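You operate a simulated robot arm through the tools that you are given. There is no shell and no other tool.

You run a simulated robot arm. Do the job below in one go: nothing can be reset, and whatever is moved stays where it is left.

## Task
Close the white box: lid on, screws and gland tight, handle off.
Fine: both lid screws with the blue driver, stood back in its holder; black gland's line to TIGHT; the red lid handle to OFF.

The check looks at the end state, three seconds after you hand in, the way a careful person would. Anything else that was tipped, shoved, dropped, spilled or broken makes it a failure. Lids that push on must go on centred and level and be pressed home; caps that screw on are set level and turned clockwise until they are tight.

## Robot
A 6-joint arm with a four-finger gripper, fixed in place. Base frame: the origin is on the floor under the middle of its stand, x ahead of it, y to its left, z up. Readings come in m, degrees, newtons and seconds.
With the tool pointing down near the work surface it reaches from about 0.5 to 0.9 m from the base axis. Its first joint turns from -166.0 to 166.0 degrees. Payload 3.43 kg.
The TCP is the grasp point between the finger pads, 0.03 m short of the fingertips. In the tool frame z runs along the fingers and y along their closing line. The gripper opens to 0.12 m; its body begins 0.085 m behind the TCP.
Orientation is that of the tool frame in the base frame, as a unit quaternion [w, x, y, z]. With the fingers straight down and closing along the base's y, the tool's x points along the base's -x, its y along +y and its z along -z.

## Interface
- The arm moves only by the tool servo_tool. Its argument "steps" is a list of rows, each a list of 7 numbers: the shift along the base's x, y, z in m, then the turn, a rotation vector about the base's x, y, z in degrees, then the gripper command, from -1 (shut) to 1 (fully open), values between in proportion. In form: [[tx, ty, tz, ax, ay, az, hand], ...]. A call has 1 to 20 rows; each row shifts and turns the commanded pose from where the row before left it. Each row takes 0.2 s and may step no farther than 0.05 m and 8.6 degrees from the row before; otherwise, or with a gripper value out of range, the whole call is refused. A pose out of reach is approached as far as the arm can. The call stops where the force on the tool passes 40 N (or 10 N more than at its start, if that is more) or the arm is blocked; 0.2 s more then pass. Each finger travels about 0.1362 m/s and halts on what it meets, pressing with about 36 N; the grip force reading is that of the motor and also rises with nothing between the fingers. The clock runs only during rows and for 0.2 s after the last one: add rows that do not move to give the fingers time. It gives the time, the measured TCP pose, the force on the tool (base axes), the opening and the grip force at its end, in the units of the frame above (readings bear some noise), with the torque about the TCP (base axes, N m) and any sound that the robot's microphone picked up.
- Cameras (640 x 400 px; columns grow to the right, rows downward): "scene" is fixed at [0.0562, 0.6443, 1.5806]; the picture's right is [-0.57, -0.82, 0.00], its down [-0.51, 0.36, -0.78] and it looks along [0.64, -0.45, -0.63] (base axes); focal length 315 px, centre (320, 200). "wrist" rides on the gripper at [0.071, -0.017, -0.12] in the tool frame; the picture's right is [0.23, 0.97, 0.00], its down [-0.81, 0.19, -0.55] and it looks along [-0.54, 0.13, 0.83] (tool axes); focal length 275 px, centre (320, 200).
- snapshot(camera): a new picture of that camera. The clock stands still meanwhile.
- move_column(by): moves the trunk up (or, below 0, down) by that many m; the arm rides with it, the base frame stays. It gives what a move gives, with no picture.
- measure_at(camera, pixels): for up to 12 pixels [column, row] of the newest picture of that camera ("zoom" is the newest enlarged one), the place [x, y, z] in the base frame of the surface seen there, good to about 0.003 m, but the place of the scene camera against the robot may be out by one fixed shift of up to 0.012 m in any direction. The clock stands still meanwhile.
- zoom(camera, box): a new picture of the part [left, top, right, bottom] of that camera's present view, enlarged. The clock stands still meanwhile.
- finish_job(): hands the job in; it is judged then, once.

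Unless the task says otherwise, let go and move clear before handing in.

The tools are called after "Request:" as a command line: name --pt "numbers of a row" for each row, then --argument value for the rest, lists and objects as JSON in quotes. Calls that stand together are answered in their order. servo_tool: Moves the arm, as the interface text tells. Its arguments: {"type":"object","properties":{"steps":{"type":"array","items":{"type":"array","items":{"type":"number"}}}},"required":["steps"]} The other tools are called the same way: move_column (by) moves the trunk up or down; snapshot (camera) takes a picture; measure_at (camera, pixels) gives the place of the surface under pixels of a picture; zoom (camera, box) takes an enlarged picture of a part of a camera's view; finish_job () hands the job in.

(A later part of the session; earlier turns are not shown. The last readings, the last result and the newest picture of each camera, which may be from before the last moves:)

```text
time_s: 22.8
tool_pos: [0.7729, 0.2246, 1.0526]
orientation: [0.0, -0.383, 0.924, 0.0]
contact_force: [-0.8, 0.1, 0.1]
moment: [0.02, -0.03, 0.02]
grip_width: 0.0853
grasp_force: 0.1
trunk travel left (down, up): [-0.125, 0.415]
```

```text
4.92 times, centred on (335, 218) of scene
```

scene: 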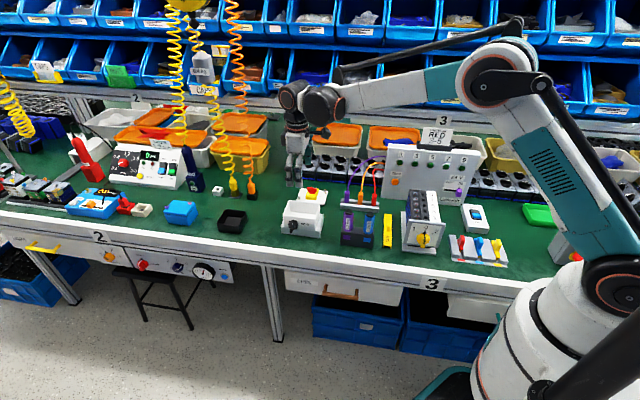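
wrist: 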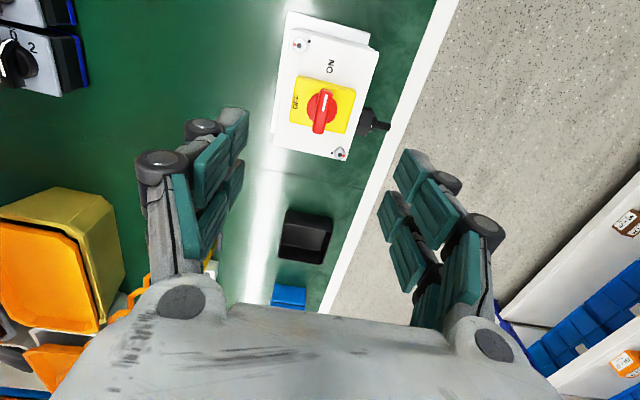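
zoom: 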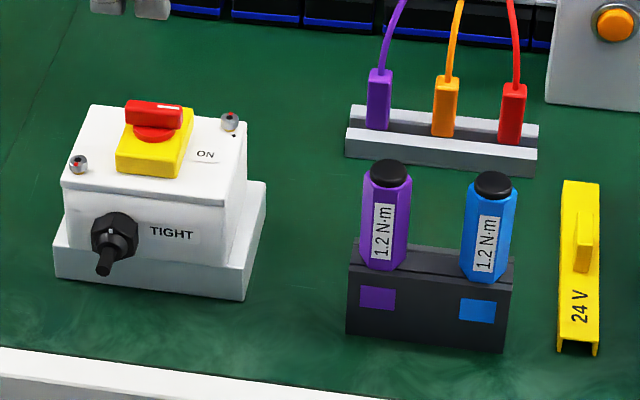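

The lid is now on; it looks flush. I'll zoom and measure the screws' places in this wrist view and the drivers in the scene.

Request:
measure_at --camera "zoom" --pixels '[[388, 170], [493, 183], [385, 200], [488, 215], [488, 260], [372, 255], [430, 262], [350, 250], [515, 262], [485, 310], [377, 298], [435, 300]]'

Request:
zoom --camera "wrist" --box '[260, 0, 400, 170]'

```text
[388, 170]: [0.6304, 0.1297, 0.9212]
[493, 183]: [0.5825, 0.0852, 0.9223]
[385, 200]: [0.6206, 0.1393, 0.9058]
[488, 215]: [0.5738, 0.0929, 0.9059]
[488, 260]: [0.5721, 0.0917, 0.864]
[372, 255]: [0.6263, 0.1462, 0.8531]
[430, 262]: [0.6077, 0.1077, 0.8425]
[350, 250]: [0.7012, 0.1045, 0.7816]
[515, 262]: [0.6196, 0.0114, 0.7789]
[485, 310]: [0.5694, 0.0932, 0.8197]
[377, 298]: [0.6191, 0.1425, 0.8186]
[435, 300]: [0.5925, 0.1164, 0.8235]
```

```text
2.35 times, centred on (330, 85) of wrist
```

zoom: 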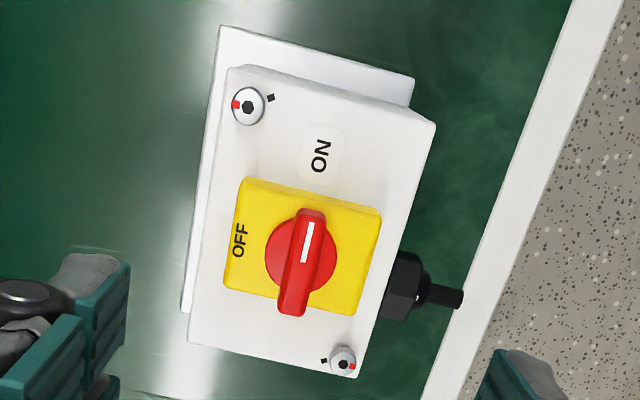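

Request:
measure_at --camera "zoom" --pixels '[[248, 106], [343, 362], [233, 72], [433, 126], [354, 376], [190, 343], [242, 182], [379, 216], [355, 313], [227, 286], [405, 285], [440, 295]]'

Request:
servo_tool --pt "-0.03 -0.02 0.02 0 0 0 1" --pt "-0.03 -0.02 0.01 0 0 0 1" --pt "-0.03 -0.02 0 0 0 0 1" --pt "-0.03 -0.02 0 0 0 0 1" --pt "-0.03 -0.02 0 0 0 0 1" --pt "-0.03 -0.02 0 0 0 0 1" --pt "-0.01 -0.01 0 0 0 0 1" --pt "0 0 0 0 0 0 1"

Request:
snapshot --camera "wrist"

```text
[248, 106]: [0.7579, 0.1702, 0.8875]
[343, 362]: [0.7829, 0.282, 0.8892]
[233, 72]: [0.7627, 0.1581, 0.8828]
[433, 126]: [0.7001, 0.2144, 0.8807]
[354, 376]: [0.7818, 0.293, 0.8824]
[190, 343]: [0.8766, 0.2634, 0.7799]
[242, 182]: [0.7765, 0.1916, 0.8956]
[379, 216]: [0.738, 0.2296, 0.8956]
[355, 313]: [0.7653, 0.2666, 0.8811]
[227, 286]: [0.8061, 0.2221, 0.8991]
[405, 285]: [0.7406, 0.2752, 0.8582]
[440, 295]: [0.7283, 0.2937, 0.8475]
```

```text
time_s: 24.6
tool_pos: [0.5814, 0.0947, 1.0824]
orientation: [-0.001, -0.382, 0.924, 0.001]
contact_force: [0.8, -0.4, 0.2]
moment: [-0.03, 0.03, -0.02]
grip_width: 0.1201
grasp_force: 0.0
trunk travel left (down, up): [-0.125, 0.415]
```

```text
taken
```

wrist: 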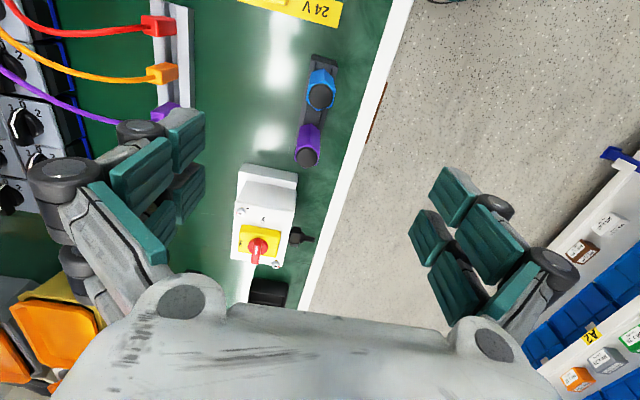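

The blue driver shows at (320,90) and the purple at (307,150). I'll zoom and measure the blue driver.

Request:
zoom --camera "wrist" --box '[270, 40, 370, 180]'

```text
2.86 times, centred on (320, 110) of wrist
```

zoom: 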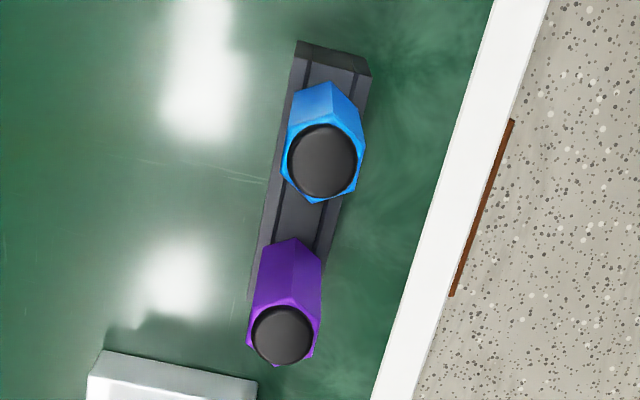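

Request:
measure_at --camera "zoom" --pixels '[[322, 160], [282, 335], [290, 160], [355, 160], [322, 130], [322, 193], [284, 165], [360, 175], [315, 200], [330, 84], [300, 95], [352, 110]]'

```text
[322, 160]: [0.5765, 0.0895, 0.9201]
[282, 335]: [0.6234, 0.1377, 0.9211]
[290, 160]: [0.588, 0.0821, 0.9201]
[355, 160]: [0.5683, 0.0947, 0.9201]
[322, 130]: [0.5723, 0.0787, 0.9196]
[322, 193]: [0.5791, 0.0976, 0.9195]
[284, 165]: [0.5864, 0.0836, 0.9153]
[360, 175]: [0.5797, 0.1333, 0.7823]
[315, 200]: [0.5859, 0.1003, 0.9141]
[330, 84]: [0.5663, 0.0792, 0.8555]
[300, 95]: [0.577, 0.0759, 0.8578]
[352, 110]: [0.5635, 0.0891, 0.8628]
```

The blue driver's axis is at about (0.5770, 0.0888), top z 0.920, with its hex flats nearly in line with the fingers. I'll go down around it with the hand at 0.08.

Request:
servo_tool --pt "-0.0044 -0.0058 -0.02 0 0 0 0.333" --pt "0 0 -0.03 0 0 0 0.333" --pt "0 0 -0.03 0 0 0 0.333" --pt "0 0 -0.03 0 0 0 0.333" --pt "0 0 0 0 0 0 0.333" --pt "0 0 0 0 0 0 0.333"

Request:
snapshot --camera "wrist"

```text
time_s: 26.0
tool_pos: [0.578, 0.088, 0.9727]
orientation: [-0.001, -0.383, 0.924, 0.0]
contact_force: [0.0, -0.4, 0.8]
moment: [0.01, -0.01, 0.03]
grip_width: 0.0801
grasp_force: 0.1
trunk travel left (down, up): [-0.125, 0.415]
```

```text
taken
```

wrist: 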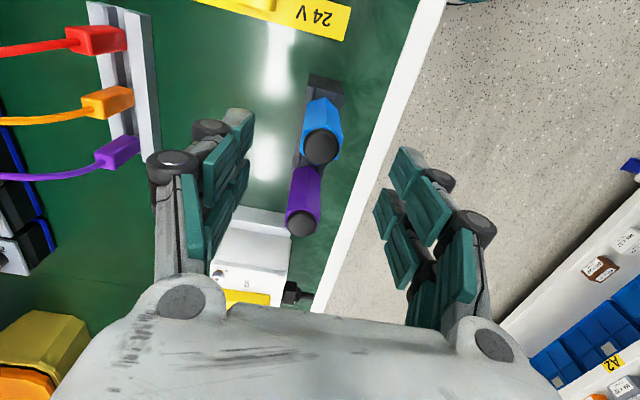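

The driver's cap at (321,147) is where the tool axis should be, so it's aligned within 1 mm. I'll go straight down to the grip height.

Request:
servo_tool --pt "0 0 -0.03 0 0 0 0.333" --pt "0 0 -0.03 0 0 0 0.333" --pt "0 0 -0.018 0 0 0 0.333" --pt "0 0 0 0 0 0 0.333" --pt "0 0 0 0 0 0 0.333"

Request:
snapshot --camera "wrist"

Request:
zoom --camera "scene" --box '[320, 150, 420, 255]'

```text
time_s: 27.2
tool_pos: [0.5773, 0.089, 0.8948]
orientation: [0.0, -0.384, 0.924, 0.0]
contact_force: [-0.7, 0.7, 0.6]
moment: [0.01, -0.05, 0.01]
grip_width: 0.08
grasp_force: 0.0
trunk travel left (down, up): [-0.125, 0.415]
```

```text
taken
```

wrist: 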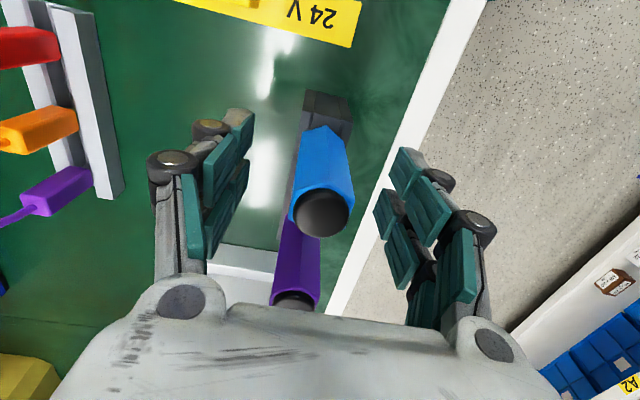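

```text
3.81 times, centred on (370, 202) of scene
```

zoom: 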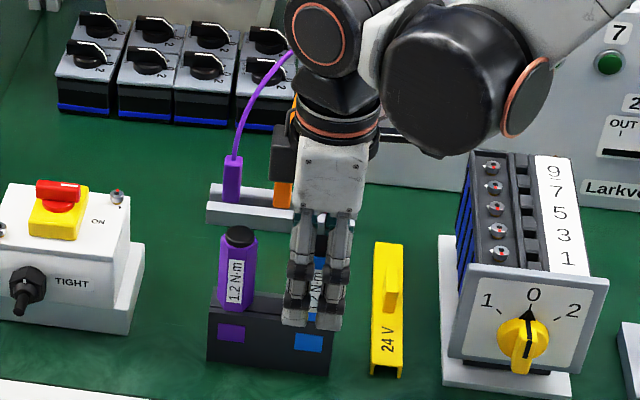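

The fingers stand around the blue driver, clear of the purple one. I'll close on it.

Request:
servo_tool --pt "0 0 0 0 0 0 0.0" --pt "0 0 0 0 0 0 -0.3" --pt "0 0 0 0 0 0 -0.6" --pt "0 0 0 0 0 0 -0.9" --pt "0 0 0 0 0 0 -0.9" --pt "0 0 0 0 0 0 -0.9"

Request:
snapshot --camera "wrist"

```text
time_s: 28.6
tool_pos: [0.5779, 0.0892, 0.8956]
orientation: [0.0, -0.382, 0.924, 0.0]
contact_force: [-0.1, 0.3, 0.2]
moment: [0.0, 0.02, 0.01]
grip_width: 0.027
grasp_force: 36.3
trunk travel left (down, up): [-0.125, 0.415]
```

```text
taken
```

wrist: 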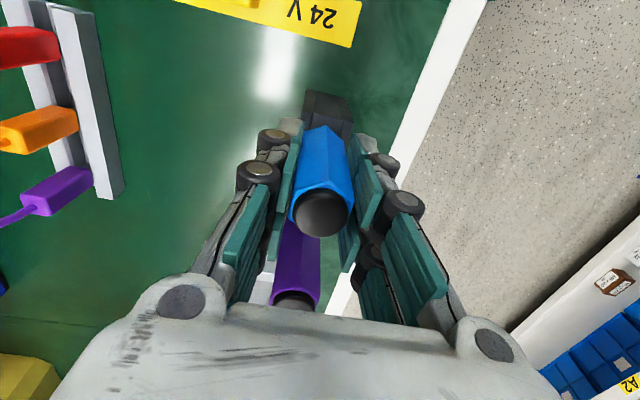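

The driver is held at 0.027 m, 36 N; the stow pose is TCP (0.5777, 0.0891, 0.8952). I'll lift it straight up.

Request:
servo_tool --pt "0 0 0.005 0 0 0 -0.9" --pt "0 0 0.01 0 0 0 -0.9" --pt "0 0 0.02 0 0 0 -0.9" --pt "0 0 0.02 0 0 0 -0.9" --pt "0 0 0.03 0 0 0 -0.9" --pt "0 0 0.03 0 0 0 -0.9" --pt "0 0 0.03 0 0 0 -0.9" --pt "0 0 0 0 0 0 -0.9"

Request:
zoom --camera "scene" --box '[320, 130, 420, 245]'

```text
time_s: 30.4
tool_pos: [0.5777, 0.0893, 1.0402]
orientation: [0.0, -0.383, 0.924, 0.0]
contact_force: [-0.2, 0.8, -0.4]
moment: [-0.01, -0.03, 0.01]
grip_width: 0.0271
grasp_force: 35.3
trunk travel left (down, up): [-0.125, 0.415]
```

```text
3.48 times, centred on (370, 188) of scene
```

zoom: 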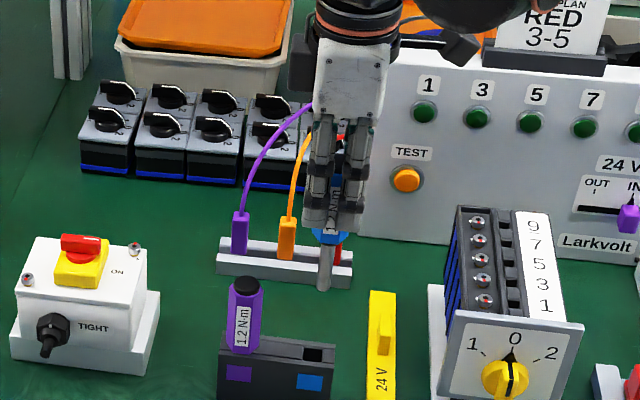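

The driver is out and its shaft ends at zoom (324,289). I'll measure the tip, shaft and the holder's hole.

Request:
zoom --camera "scene" --box '[345, 180, 385, 245]'

```text
6.15 times, centred on (365, 212) of scene
```

zoom: 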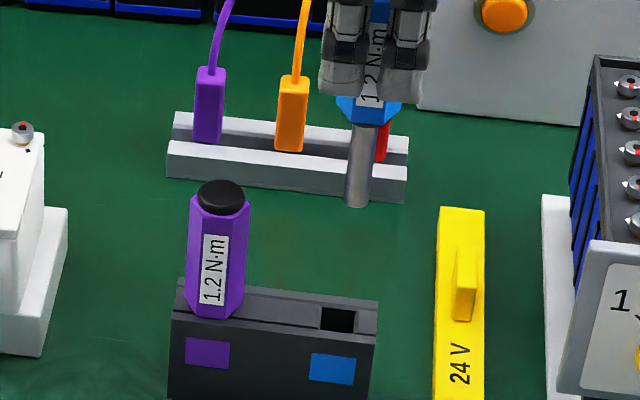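

Request:
measure_at --camera "zoom" --pixels '[[356, 203], [359, 180], [364, 130], [366, 112], [362, 105], [390, 105], [338, 318], [324, 308], [354, 310], [358, 200], [280, 300], [365, 320]]'

Request:
snapshot --camera "wrist"

```text
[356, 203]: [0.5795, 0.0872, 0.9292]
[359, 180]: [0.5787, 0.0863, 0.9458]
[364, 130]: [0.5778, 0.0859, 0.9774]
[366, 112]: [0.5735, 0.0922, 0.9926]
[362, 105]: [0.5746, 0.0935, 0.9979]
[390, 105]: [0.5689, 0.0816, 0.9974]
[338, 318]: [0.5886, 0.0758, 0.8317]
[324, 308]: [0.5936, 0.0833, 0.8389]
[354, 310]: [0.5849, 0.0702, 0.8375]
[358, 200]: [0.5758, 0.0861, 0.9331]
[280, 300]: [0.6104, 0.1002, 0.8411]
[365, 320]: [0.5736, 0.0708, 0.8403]
```

```text
taken
```

wrist: 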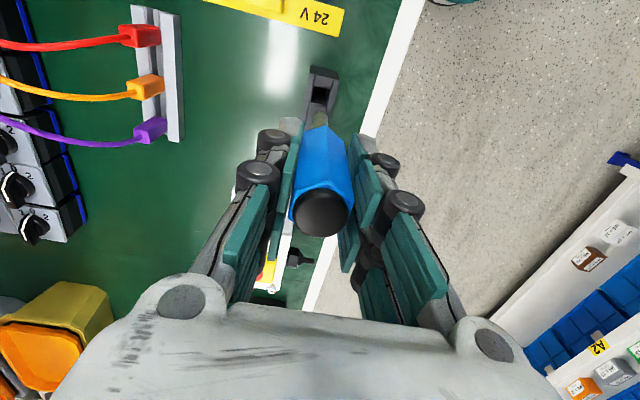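

The tip is about 0.112 m below the TCP (z 0.928 at TCP 1.040). I'll raise a bit and carry the driver to above the back-right screw, near (0.760, 0.170).

Request:
servo_tool --pt "0 0 0.02 0 0 0 -0.9" --pt "0 0 0.01 0 0 0 -0.9" --pt "0.03 0.01 0 0 0 0 -0.9" --pt "0.03 0.014 0 0 0 0 -0.9" --pt "0.03 0.014 0 0 0 0 -0.9" --pt "0.03 0.014 0 0 0 0 -0.9" --pt "0.03 0.014 0 0 0 0 -0.9" --pt "0.03 0.0138 0 0 0 0 -0.9" --pt "0.0026 0.001 -0.02 0 0 0 -0.9" --pt "0 0 0 0 0 0 -0.9" --pt "0 0 0 0 0 0 -0.9"

Request:
snapshot --camera "wrist"

Request:
zoom --camera "scene" --box '[275, 150, 345, 230]'

```text
time_s: 32.8
tool_pos: [0.7593, 0.1688, 1.0501]
orientation: [0.0, -0.383, 0.924, 0.0]
contact_force: [-0.4, 0.3, -1.5]
moment: [-0.02, 0.0, 0.01]
grip_width: 0.0268
grasp_force: 36.1
trunk travel left (down, up): [-0.125, 0.415]
```

```text
taken
```

wrist: 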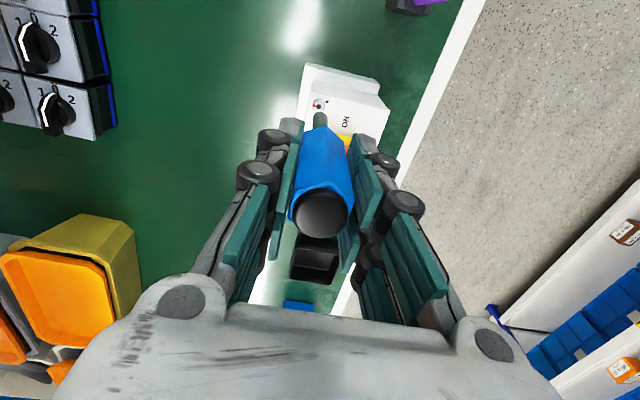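

```text
5.00 times, centred on (310, 190) of scene
```

zoom: 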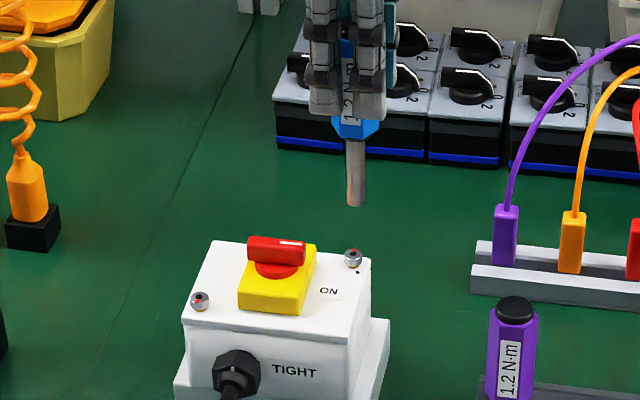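

The tip hovers about 48 mm above the back-right screw, seen at wrist (319,104). I'll zoom in the wrist view to compare tip and screw.

Request:
zoom --camera "wrist" --box '[285, 60, 365, 140]'

```text
5.00 times, centred on (325, 100) of wrist
```

zoom: 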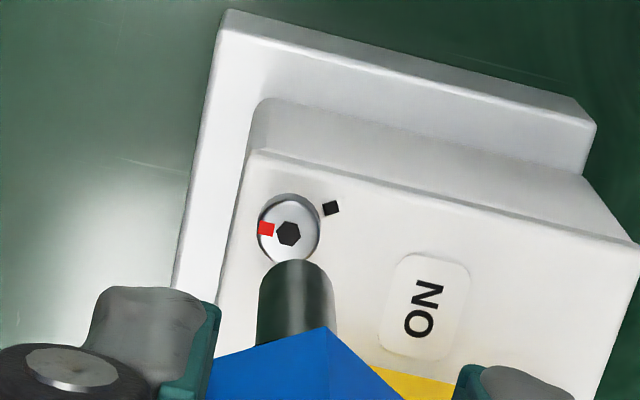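

Request:
measure_at --camera "zoom" --pixels '[[289, 232], [285, 210], [310, 232], [268, 245], [300, 215], [275, 220], [305, 248], [290, 200], [332, 208], [265, 232], [316, 235], [296, 275]]'

Request:
zoom --camera "scene" --box '[298, 165, 338, 215]'

```text
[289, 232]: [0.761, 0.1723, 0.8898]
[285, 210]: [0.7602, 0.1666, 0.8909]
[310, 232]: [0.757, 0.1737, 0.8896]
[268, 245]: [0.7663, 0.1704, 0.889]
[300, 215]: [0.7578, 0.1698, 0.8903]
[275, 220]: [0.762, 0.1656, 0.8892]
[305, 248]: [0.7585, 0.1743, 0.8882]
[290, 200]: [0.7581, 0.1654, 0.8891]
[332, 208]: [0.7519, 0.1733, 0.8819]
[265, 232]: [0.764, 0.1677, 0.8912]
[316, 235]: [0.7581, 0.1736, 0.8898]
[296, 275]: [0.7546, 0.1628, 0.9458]
```

```text
8.00 times, centred on (318, 190) of scene
```

zoom: 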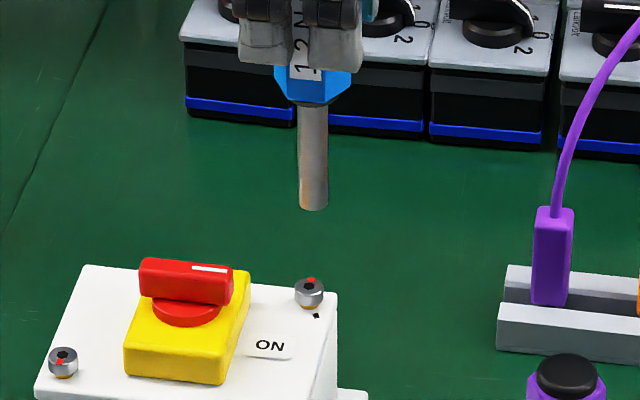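

Averaged, the screw lies about (+0.0016, +0.0007) from the driver's axis. I'll correct that and lower until the tip is about 8 mm above the head.

Request:
servo_tool --pt "0.0016 0.0007 -0.01 0 0 0 -0.9" --pt "0 0 -0.015 0 0 0 -0.9" --pt "0 0 -0.015 0 0 0 -0.9" --pt "0 0 0 0 0 0 -0.9" --pt "0 0 0 0 0 0 -0.9"

Request:
zoom --camera "wrist" --box '[285, 60, 365, 140]'

Request:
zoom --camera "scene" --box '[298, 175, 338, 225]'

```text
time_s: 34.0
tool_pos: [0.7606, 0.1704, 1.0102]
orientation: [0.0, -0.383, 0.924, 0.0]
contact_force: [0.0, -0.2, -0.3]
moment: [-0.02, 0.01, 0.01]
grip_width: 0.0272
grasp_force: 36.1
trunk travel left (down, up): [-0.125, 0.415]
```

```text
5.00 times, centred on (325, 100) of wrist
```

zoom: 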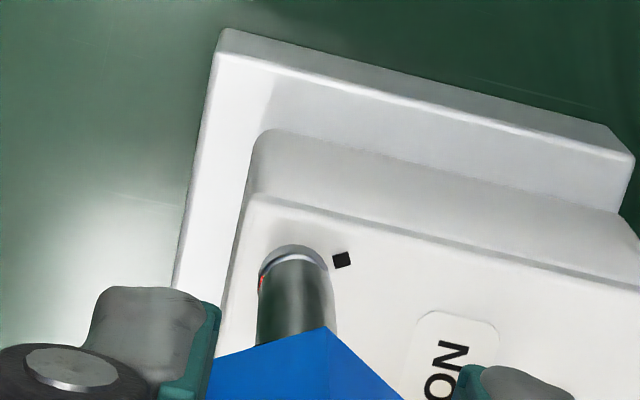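

```text
8.00 times, centred on (318, 200) of scene
```

zoom: 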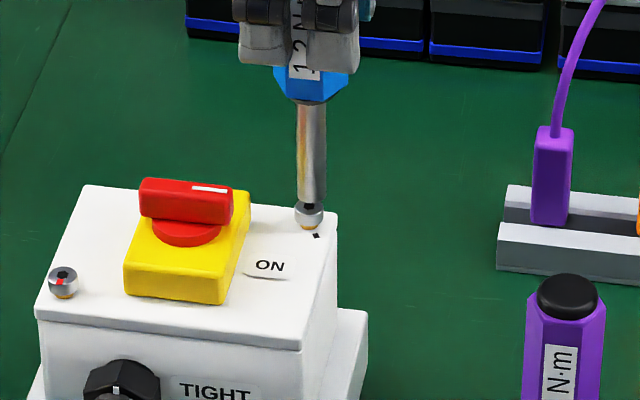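

The wrist view shows tip and screw in line sideways; the scene view suggests the screw is slightly left of the shaft. I'll zoom tighter to judge.

Request:
zoom --camera "scene" --box '[308, 188, 328, 208]'

Request:
zoom --camera "wrist" --box '[305, 95, 335, 125]'

```text
16.00 times, centred on (318, 198) of scene
```

zoom: 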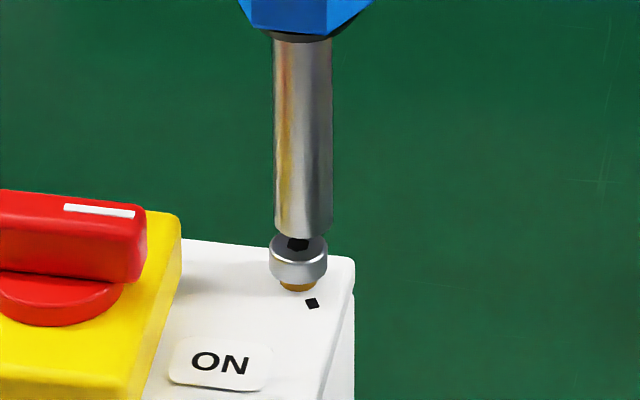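

```text
13.33 times, centred on (320, 110) of wrist
```

zoom: 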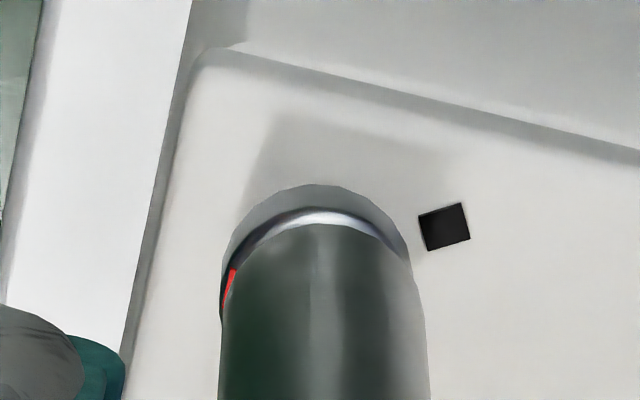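

Both views agree the screw is ~1.2 mm toward −u from the tip, so I'll shift (+0.0008, +0.0009) and lower gently until the tip meets the screw.

Request:
servo_tool --pt "0.0008 0.0009 0 0 0 0 -0.9" --pt "0 0 -0.003 0 0 0 -0.9" --pt "0 0 -0.001 0 0 0 -0.9" --pt "0 0 -0.001 0 0 0 -0.9" --pt "0 0 0 0 0 0 -0.9"

Request:
zoom --camera "scene" --box '[308, 188, 328, 208]'

Request:
zoom --camera "wrist" --box '[305, 95, 335, 125]'

```text
time_s: 35.2
tool_pos: [0.762, 0.172, 1.0047]
orientation: [0.001, -0.383, 0.924, 0.001]
contact_force: [-0.2, -0.1, -0.9]
moment: [0.0, 0.0, 0.0]
grip_width: 0.0274
grasp_force: 36.2
trunk travel left (down, up): [-0.125, 0.415]
```

```text
16.00 times, centred on (318, 198) of scene
```

zoom: 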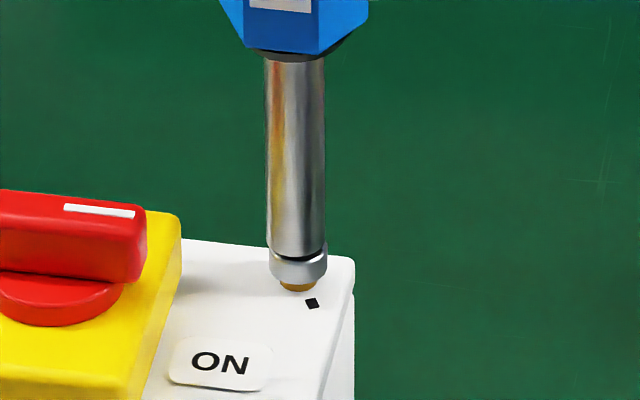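

```text
13.33 times, centred on (320, 110) of wrist
```

zoom: 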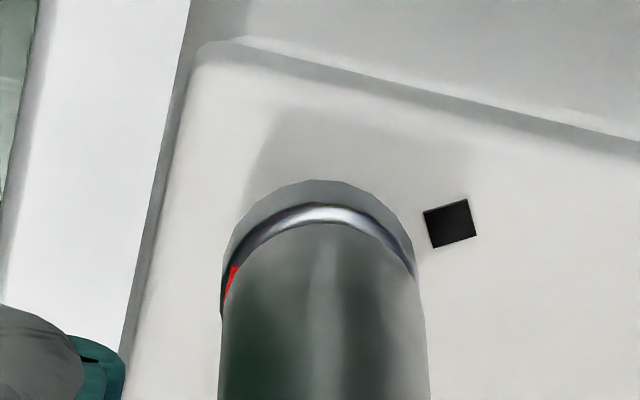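

Tip and head are now lined up in both views, nearly touching. I'll lower in half-millimetre steps until contact.

Request:
servo_tool --pt "0 0 -0.0005 0 0 0 -0.9" --pt "0 0 -0.0005 0 0 0 -0.9" --pt "0 0 -0.0005 0 0 0 -0.9" --pt "0 0 -0.0005 0 0 0 -0.9" --pt "0 0 0 0 0 0 -0.9"

```text
time_s: 36.4
tool_pos: [0.7617, 0.172, 1.0023]
orientation: [0.0, -0.383, 0.924, 0.0]
contact_force: [-0.1, -0.1, -1.5]
moment: [-0.02, -0.01, 0.01]
grip_width: 0.027
grasp_force: 36.0
trunk travel left (down, up): [-0.125, 0.415]
```

Request:
servo_tool --pt "0 0 -0.0005 0 0 0 -0.9" --pt "0 0 -0.0005 0 0 0 -0.9" --pt "0 0 -0.0005 0 0 0 -0.9" --pt "0 0 -0.0005 0 0 0 -0.9" --pt "0 0 0 0 0 0 -0.9"

Request:
zoom --camera "scene" --box '[308, 188, 328, 208]'

```text
time_s: 37.6
tool_pos: [0.7613, 0.1714, 1.0031]
orientation: [0.0, -0.382, 0.924, 0.001]
contact_force: [4.3, 1.9, 18.4]
moment: [0.17, -0.3, -0.01]
grip_width: 0.027
grasp_force: 36.1
trunk travel left (down, up): [-0.125, 0.415]
```

```text
16.00 times, centred on (318, 198) of scene
```

zoom: 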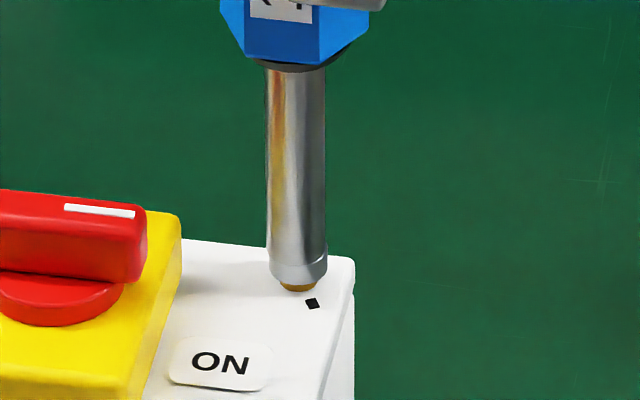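

Contact at 18 N with the tip right on the head. I'll start turning clockwise in small amounts, with a light push, and watch torque and sound.

Request:
servo_tool --pt "0 0 0 0 0 -6 -0.9" --pt "0 0 0 0 0 -6 -0.9" --pt "0 0 0 0 0 -6 -0.9" --pt "0 0 0 0 0 -6 -0.9" --pt "0 0 0 0 0 -6 -0.9"

Request:
zoom --camera "scene" --box '[308, 188, 328, 208]'

Request:
zoom --camera "wrist" --box '[285, 60, 365, 140]'

```text
time_s: 38.8
tool_pos: [0.7603, 0.1714, 1.0012]
orientation: [0.001, -0.13, 0.992, 0.0]
contact_force: [-0.5, -0.5, 14.1]
moment: [-0.12, -0.03, 0.02]
grip_width: 0.0271
grasp_force: 35.9
trunk travel left (down, up): [-0.125, 0.415]
```

```text
16.00 times, centred on (318, 198) of scene
```

zoom: 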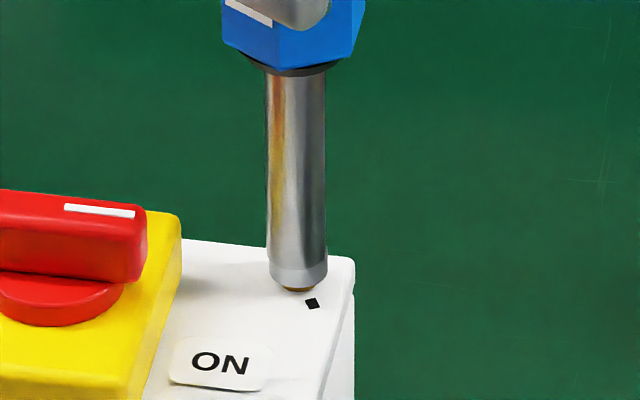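

```text
5.00 times, centred on (325, 100) of wrist
```

zoom: 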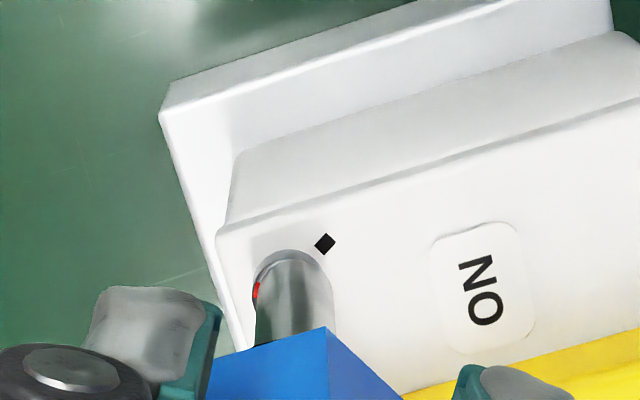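

The red mark turns with the driver and the head has sunk a little, so the screw is turning. I'll continue clockwise with a slight downward follow.

Request:
servo_tool --pt "0 0 -0.0002 0 0 -7 -0.9" --pt "0 0 -0.0002 0 0 -7 -0.9" --pt "0 0 -0.0002 0 0 -7 -0.9" --pt "0 0 -0.0002 0 0 -7 -0.9" --pt "0 0 -0.0002 0 0 -7 -0.9" --pt "0 0 -0.0002 0 0 -7 -0.9" --pt "0 0 -0.0002 0 0 -7 -0.9" --pt "0 0 -0.0002 0 0 -7 -0.9"

Request:
zoom --camera "scene" --box '[308, 188, 328, 208]'

Request:
zoom --camera "wrist" --box '[285, 60, 365, 140]'

```text
time_s: 40.6
tool_pos: [0.76, 0.1715, 0.9999]
orientation: [0.001, 0.351, 0.936, 0.0]
contact_force: [0.8, 0.1, 15.0]
moment: [0.01, -0.04, 0.03]
grip_width: 0.0272
grasp_force: 36.7
trunk travel left (down, up): [-0.125, 0.415]
```

```text
16.00 times, centred on (318, 198) of scene
```

zoom: 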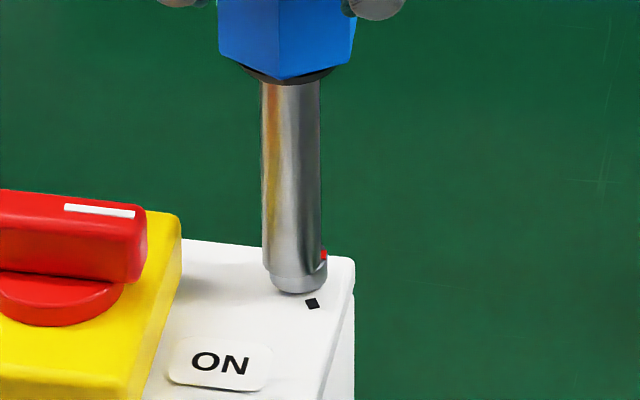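

```text
5.00 times, centred on (325, 100) of wrist
```

zoom: 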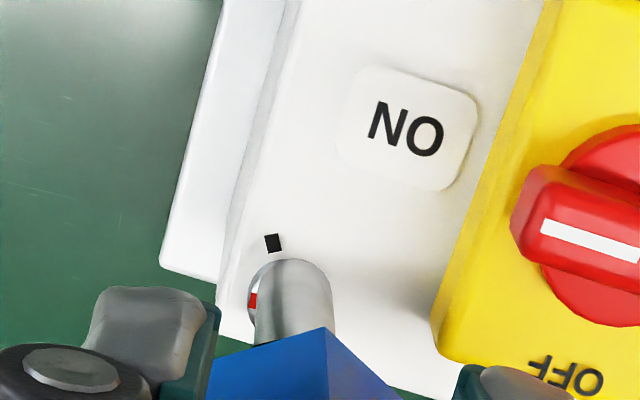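

The screw follows (red mark steady at left, diamond coming round at (274,243)), but the tip has drifted about 1.5 mm off the head. I'll shift back (−0.0009, −0.0012) and keep turning.

Request:
servo_tool --pt "-0.0005 -0.0006 0 0 0 0 -0.9" --pt "-0.0004 -0.0006 0 0 0 0 -0.9" --pt "0 0 -0.0002 0 0 -7 -0.9" --pt "0 0 -0.0002 0 0 -7 -0.9" --pt "0 0 -0.0002 0 0 -7 -0.9" --pt "0 0 -0.0002 0 0 -7 -0.9" --pt "0 0 -0.0002 0 0 -7 -0.9" --pt "0 0 0 0 0 0 -0.9"

Request:
zoom --camera "scene" --box '[308, 188, 328, 208]'

Request:
zoom --camera "wrist" --box '[285, 60, 365, 140]'

```text
time_s: 42.4
tool_pos: [0.7604, 0.1691, 0.9982]
orientation: [0.001, 0.617, 0.787, 0.001]
contact_force: [-1.0, -1.2, 17.3]
moment: [-0.09, 0.02, -0.03]
grip_width: 0.0271
grasp_force: 36.4
trunk travel left (down, up): [-0.125, 0.415]
```

```text
16.00 times, centred on (318, 198) of scene
```

zoom: 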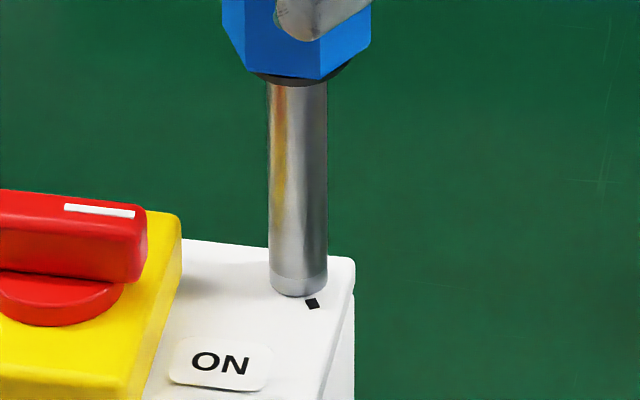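

```text
5.00 times, centred on (325, 100) of wrist
```

zoom: 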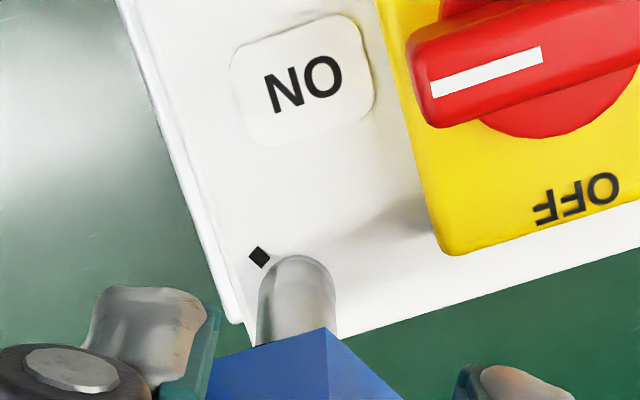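

Aligned again, with 121° turned and z still sinking. I'll continue clockwise towards the mark, watching for torque or a click.

Request:
servo_tool --pt "0 0 -0.0002 0 0 -7 -0.9" --pt "0 0 -0.0002 0 0 -7 -0.9" --pt "0 0 -0.0002 0 0 -7 -0.9" --pt "0 0 -0.0002 0 0 -7 -0.9" --pt "0 0 -0.0002 0 0 -7 -0.9" --pt "0 0 0 0 0 0 -0.9"

Request:
zoom --camera "scene" --box '[308, 188, 328, 208]'

Request:
zoom --camera "wrist" --box '[285, 60, 365, 140]'

```text
time_s: 43.8
tool_pos: [0.759, 0.1713, 0.9977]
orientation: [0.0, 0.824, 0.566, -0.001]
contact_force: [-0.3, -0.6, 18.0]
moment: [-0.09, 0.06, -0.02]
grip_width: 0.0272
grasp_force: 35.6
trunk travel left (down, up): [-0.125, 0.415]
```

```text
16.00 times, centred on (318, 198) of scene
```

zoom: 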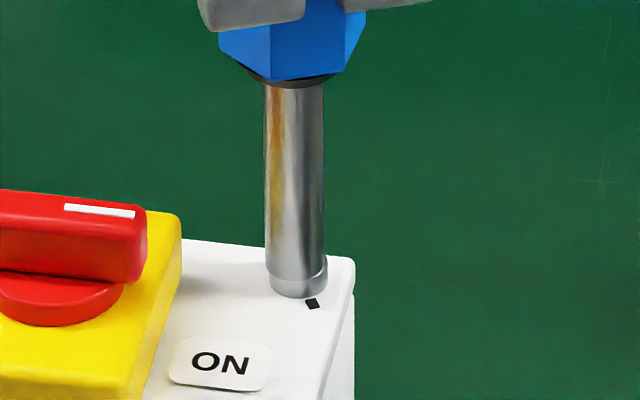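

```text
5.00 times, centred on (325, 100) of wrist
```

zoom: 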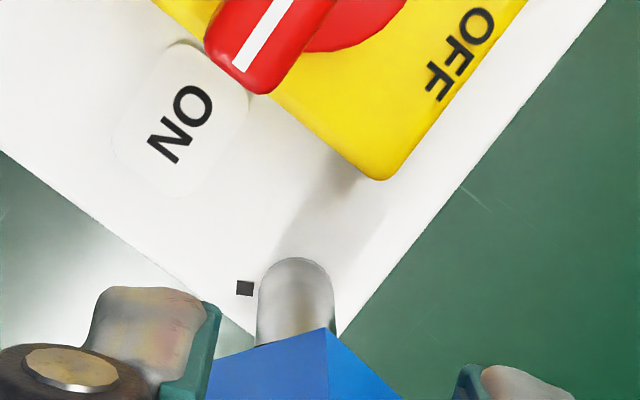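

156° turned with the diamond now at left (245,288) beside the tip, and no torque yet. I'll recentre slightly and go on in small steps.

Request:
servo_tool --pt "-0.0005 -0.0007 0 0 0 0 -0.9" --pt "0 0 -0.0002 0 0 -4 -0.9" --pt "0 0 -0.0002 0 0 -4 -0.9" --pt "0 0 0 0 0 -4 -0.9" --pt "0 0 0 0 0 0 -0.9"

Request:
zoom --camera "wrist" --box '[285, 60, 365, 140]'

```text
time_s: 45.0
tool_pos: [0.7599, 0.1697, 0.9975]
orientation: [0.0, 0.879, 0.478, 0.0]
contact_force: [-0.3, 1.0, 23.7]
moment: [0.24, 0.06, 0.01]
grip_width: 0.027
grasp_force: 36.3
trunk travel left (down, up): [-0.125, 0.415]
```

```text
5.00 times, centred on (325, 100) of wrist
```

zoom: 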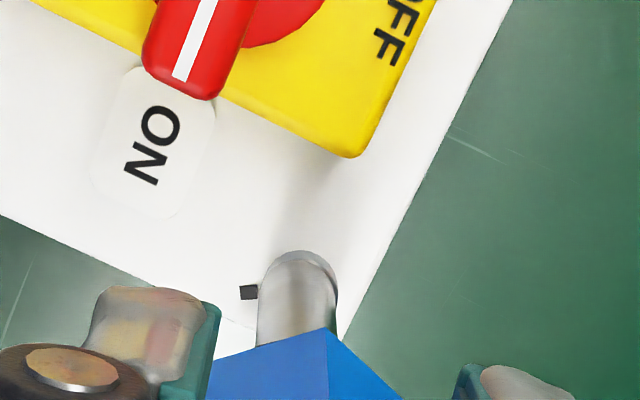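

168° turned, still no torque or sound. I'll carry on in small steps, as the driver should click at its torque.

Request:
servo_tool --pt "0 0 0 0 0 -4 -0.9" --pt "0 0 0 0 0 -4 -0.9" --pt "0 0 0 0 0 -4 -0.9" --pt "0 0 0 0 0 0 -0.9"

Request:
zoom --camera "wrist" --box '[285, 60, 365, 140]'

Request:
zoom --camera "scene" --box '[308, 188, 328, 208]'

```text
time_s: 46.0
tool_pos: [0.7597, 0.1693, 0.9975]
orientation: [0.0, 0.924, 0.382, 0.0]
contact_force: [-1.6, -0.1, 20.7]
moment: [0.01, 0.23, 0.01]
grip_width: 0.0268
grasp_force: 35.7
trunk travel left (down, up): [-0.125, 0.415]
```

```text
5.00 times, centred on (325, 100) of wrist
```

zoom: 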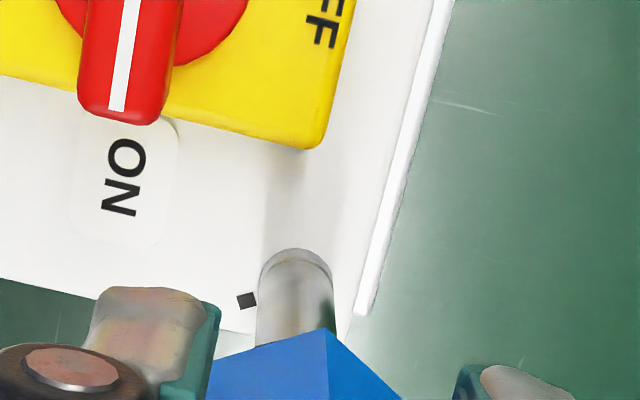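

```text
16.00 times, centred on (318, 198) of scene
```

zoom: 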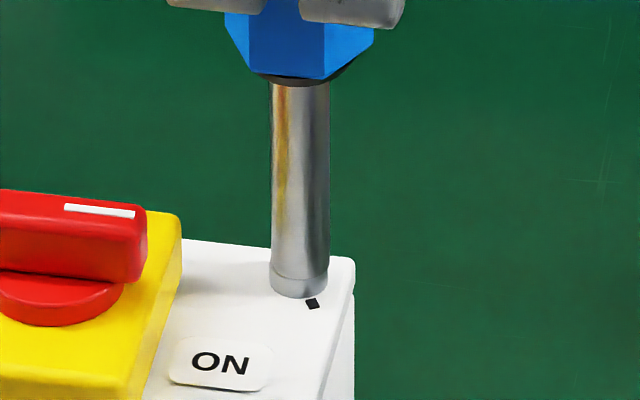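

180° turned without torque. I'll lift the driver a bit to see where the screw's red mark stands.

Request:
servo_tool --pt "0 0 0.01 0 0 0 -0.9" --pt "0 0 0.015 0 0 0 -0.9" --pt "0 0 0.015 0 0 0 -0.9" --pt "0 0 0 0 0 0 -0.9"

Request:
zoom --camera "wrist" --box '[285, 60, 365, 140]'

Request:
zoom --camera "scene" --box '[308, 188, 328, 208]'

```text
time_s: 47.0
tool_pos: [0.7602, 0.1708, 1.0373]
orientation: [0.0, 0.924, 0.383, 0.0]
contact_force: [-0.2, 0.1, -0.3]
moment: [0.02, 0.01, -0.01]
grip_width: 0.0274
grasp_force: 35.6
trunk travel left (down, up): [-0.125, 0.415]
```

```text
5.00 times, centred on (325, 100) of wrist
```

zoom: 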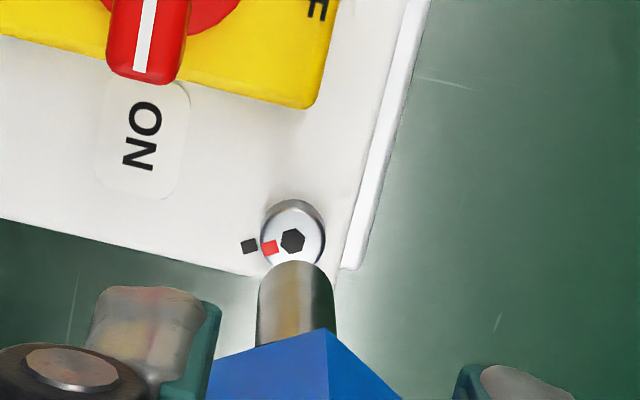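

```text
16.00 times, centred on (318, 198) of scene
```

zoom: 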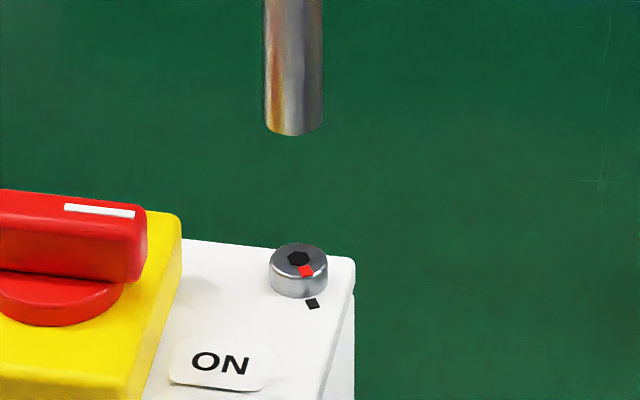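

The red mark on the screw now stands beside the diamond. I'll zoom closer to compare their directions precisely.

Request:
zoom --camera "wrist" --box '[305, 95, 335, 120]'

Request:
zoom --camera "scene" --box '[312, 199, 322, 206]'

```text
16.00 times, centred on (320, 108) of wrist
```

zoom: 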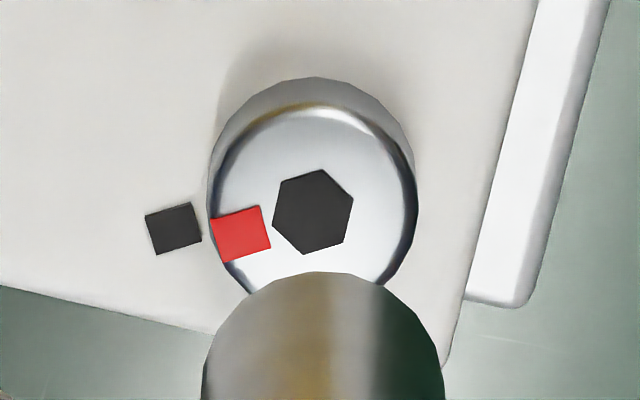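

```text
16.00 times, centred on (317, 202) of scene
```

zoom: 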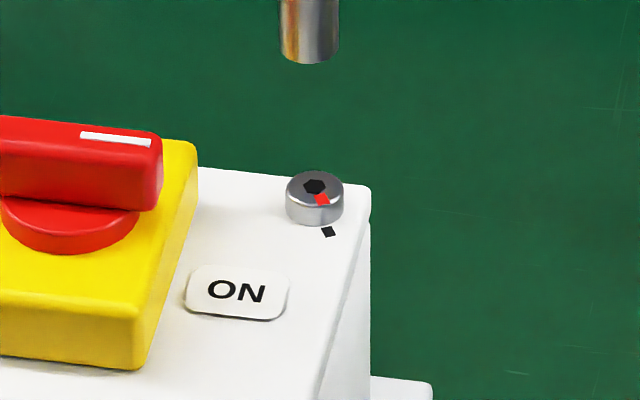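

The red mark's edges are parallel to and in line with the square mark, so it's near its tight point, but I haven't felt the driver's torque yet. I'll recentre (−0.0012, −0.0004), re-engage and turn on slowly to see whether it's tight.

Request:
servo_tool --pt "-0.0012 -0.0004 -0.01 0 0 0 -0.9" --pt "0 0 -0.015 0 0 0 -0.9" --pt "0 0 -0.01 0 0 0 -0.9" --pt "0 0 -0.002 0 0 0 -0.9" --pt "0 0 -0.001 0 0 0 -0.9" --pt "0 0 -0.001 0 0 0 -0.9" --pt "0 0 0 0 0 0 -0.9"

Request:
zoom --camera "scene" --box '[308, 188, 328, 208]'

Request:
zoom --camera "wrist" --box '[285, 60, 365, 140]'

```text
time_s: 48.6
tool_pos: [0.7598, 0.1686, 0.9982]
orientation: [-0.001, 0.924, 0.383, 0.0]
contact_force: [1.7, 0.6, 8.5]
moment: [0.07, -0.18, -0.01]
grip_width: 0.0272
grasp_force: 36.4
trunk travel left (down, up): [-0.125, 0.415]
```

```text
16.00 times, centred on (318, 198) of scene
```

zoom: 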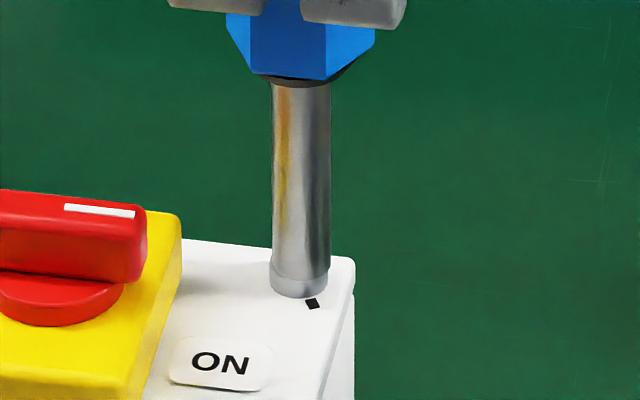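

```text
5.00 times, centred on (325, 100) of wrist
```

zoom: 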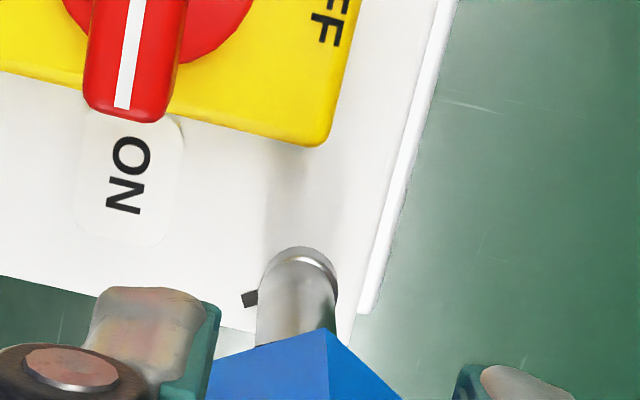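

Contact at 8.5 N. I'll press a touch more and turn clockwise another 20° watching the torque.

Request:
servo_tool --pt "0 0 -0.0006 0 0 0 -0.9" --pt "0 0 -0.0002 0 0 -5 -0.9" --pt "0 0 0 0 0 -5 -0.9" --pt "0 0 0 0 0 -5 -0.9" --pt "0 0 0 0 0 -5 -0.9"

```text
time_s: 49.8
tool_pos: [0.7598, 0.1686, 0.9979]
orientation: [0.001, 0.976, 0.216, 0.0]
contact_force: [-1.0, 0.6, 12.8]
moment: [0.04, 0.12, -0.01]
grip_width: 0.027
grasp_force: 36.3
trunk travel left (down, up): [-0.125, 0.415]
```

No torque yet after 20° more. I'll lift again and see whether the red mark has moved.

Request:
servo_tool --pt "0 0 0.01 0 0 0 -0.9" --pt "0 0 0.015 0 0 0 -0.9" --pt "0 0 0.015 0 0 0 -0.9" --pt "0 0 0 0 0 0 -0.9"

Request:
zoom --camera "wrist" --box '[305, 95, 335, 120]'

Request:
zoom --camera "scene" --box '[308, 188, 328, 208]'

```text
time_s: 50.8
tool_pos: [0.759, 0.1707, 1.0378]
orientation: [0.0, 0.976, 0.216, 0.0]
contact_force: [-0.6, -0.3, -1.4]
moment: [0.01, -0.03, 0.04]
grip_width: 0.0271
grasp_force: 35.5
trunk travel left (down, up): [-0.125, 0.415]
```

```text
16.00 times, centred on (320, 108) of wrist
```

zoom: 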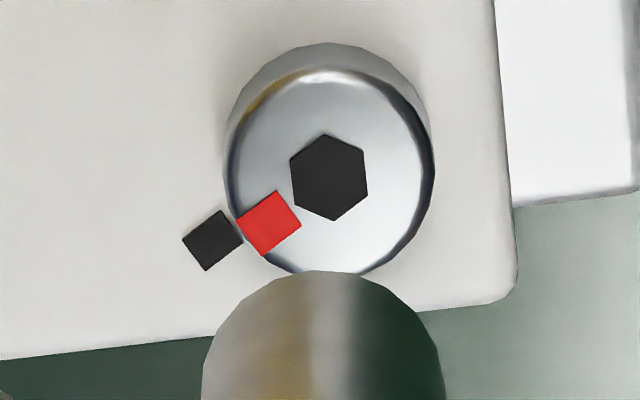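

```text
16.00 times, centred on (318, 198) of scene
```

zoom: 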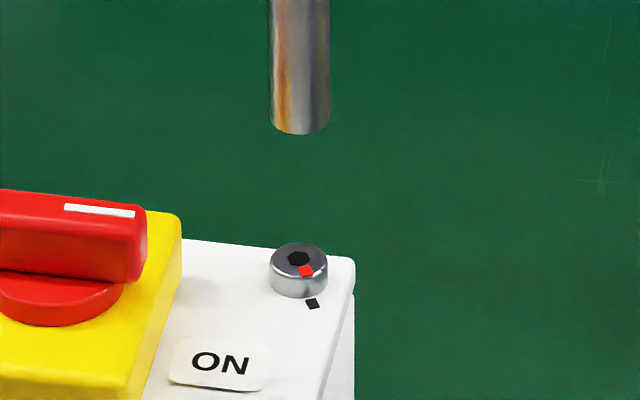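

The red mark hasn't moved while the driver turned 20° more, and it's in line with the square mark, so this screw is at its tight stop. I'll raise, turn the tool back counter-clockwise in the air and go to the front-left screw.

Request:
servo_tool --pt "0 0 0.015 0 0 8 -0.9" --pt "0 0 0.015 0 0 8 -0.9" --pt "0 0 0 0 0 8 -0.9" --pt "0.002 0.01 0 0 0 8 -0.9" --pt "0.002 0.01 0 0 0 8 -0.9" --pt "0.002 0.01 0 0 0 8 -0.9" --pt "0.002 0.01 0 0 0 8 -0.9" --pt "0.002 0.01 0 0 0 8 -0.9" --pt "0.002 0.01 0 0 0 8 -0.9" --pt "0.002 0.01 0 0 0 8 -0.9" --pt "0.002 0.01 0 0 0 8 -0.9" --pt "0.002 0.01 0 0 0 8 -0.9" --pt "0.002 0.01 0 0 0 8 -0.9" --pt "0.001 0.0112 0 0 0 8 -0.9" --pt "0 0 0 0 0 8 -0.9" --pt "0 0 0 0 0 8 -0.9" --pt "0 0 0 0 0 8 -0.9" --pt "0 0 0 0 0 8 -0.9" --pt "0 0 0 0 0 8 -0.9" --pt "0 0 0 0 0 8 -0.9"

Request:
servo_tool --pt "0 0 0 0 0 8 -0.9" --pt "0 0 0 0 0 8 -0.9" --pt "0 0 0 0 0 8 -0.9" --pt "0 0 0 0 0 8 -0.9" --pt "0 0 0 0 0 8 -0.9" --pt "0 0 -0.015 0 0 0 -0.9" --pt "0 0 0 0 0 0 -0.9"

Request:
snapshot --camera "wrist"

Request:
zoom --camera "scene" --box '[270, 160, 340, 230]'

```text
time_s: 55.0
tool_pos: [0.7805, 0.282, 1.0665]
orientation: [0.001, -0.045, 0.999, 0.0]
contact_force: [-0.2, -0.2, -1.3]
moment: [-0.01, -0.01, 0.0]
grip_width: 0.0272
grasp_force: 35.9
trunk travel left (down, up): [-0.125, 0.415]
```

```text
time_s: 56.6
tool_pos: [0.7822, 0.2809, 1.0535]
orientation: [0.0, -0.382, 0.924, 0.0]
contact_force: [0.6, -0.4, -1.8]
moment: [0.0, 0.03, 0.01]
grip_width: 0.0272
grasp_force: 36.5
trunk travel left (down, up): [-0.125, 0.415]
```

```text
taken
```

wrist: 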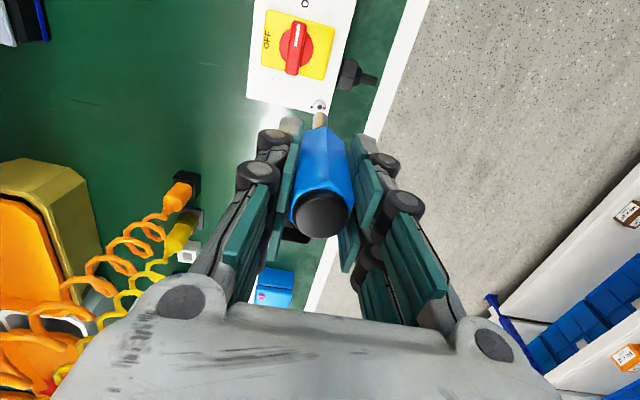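

```text
5.71 times, centred on (305, 195) of scene
```

zoom: 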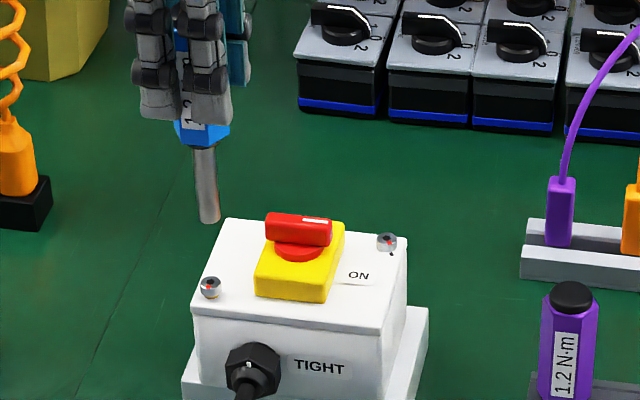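

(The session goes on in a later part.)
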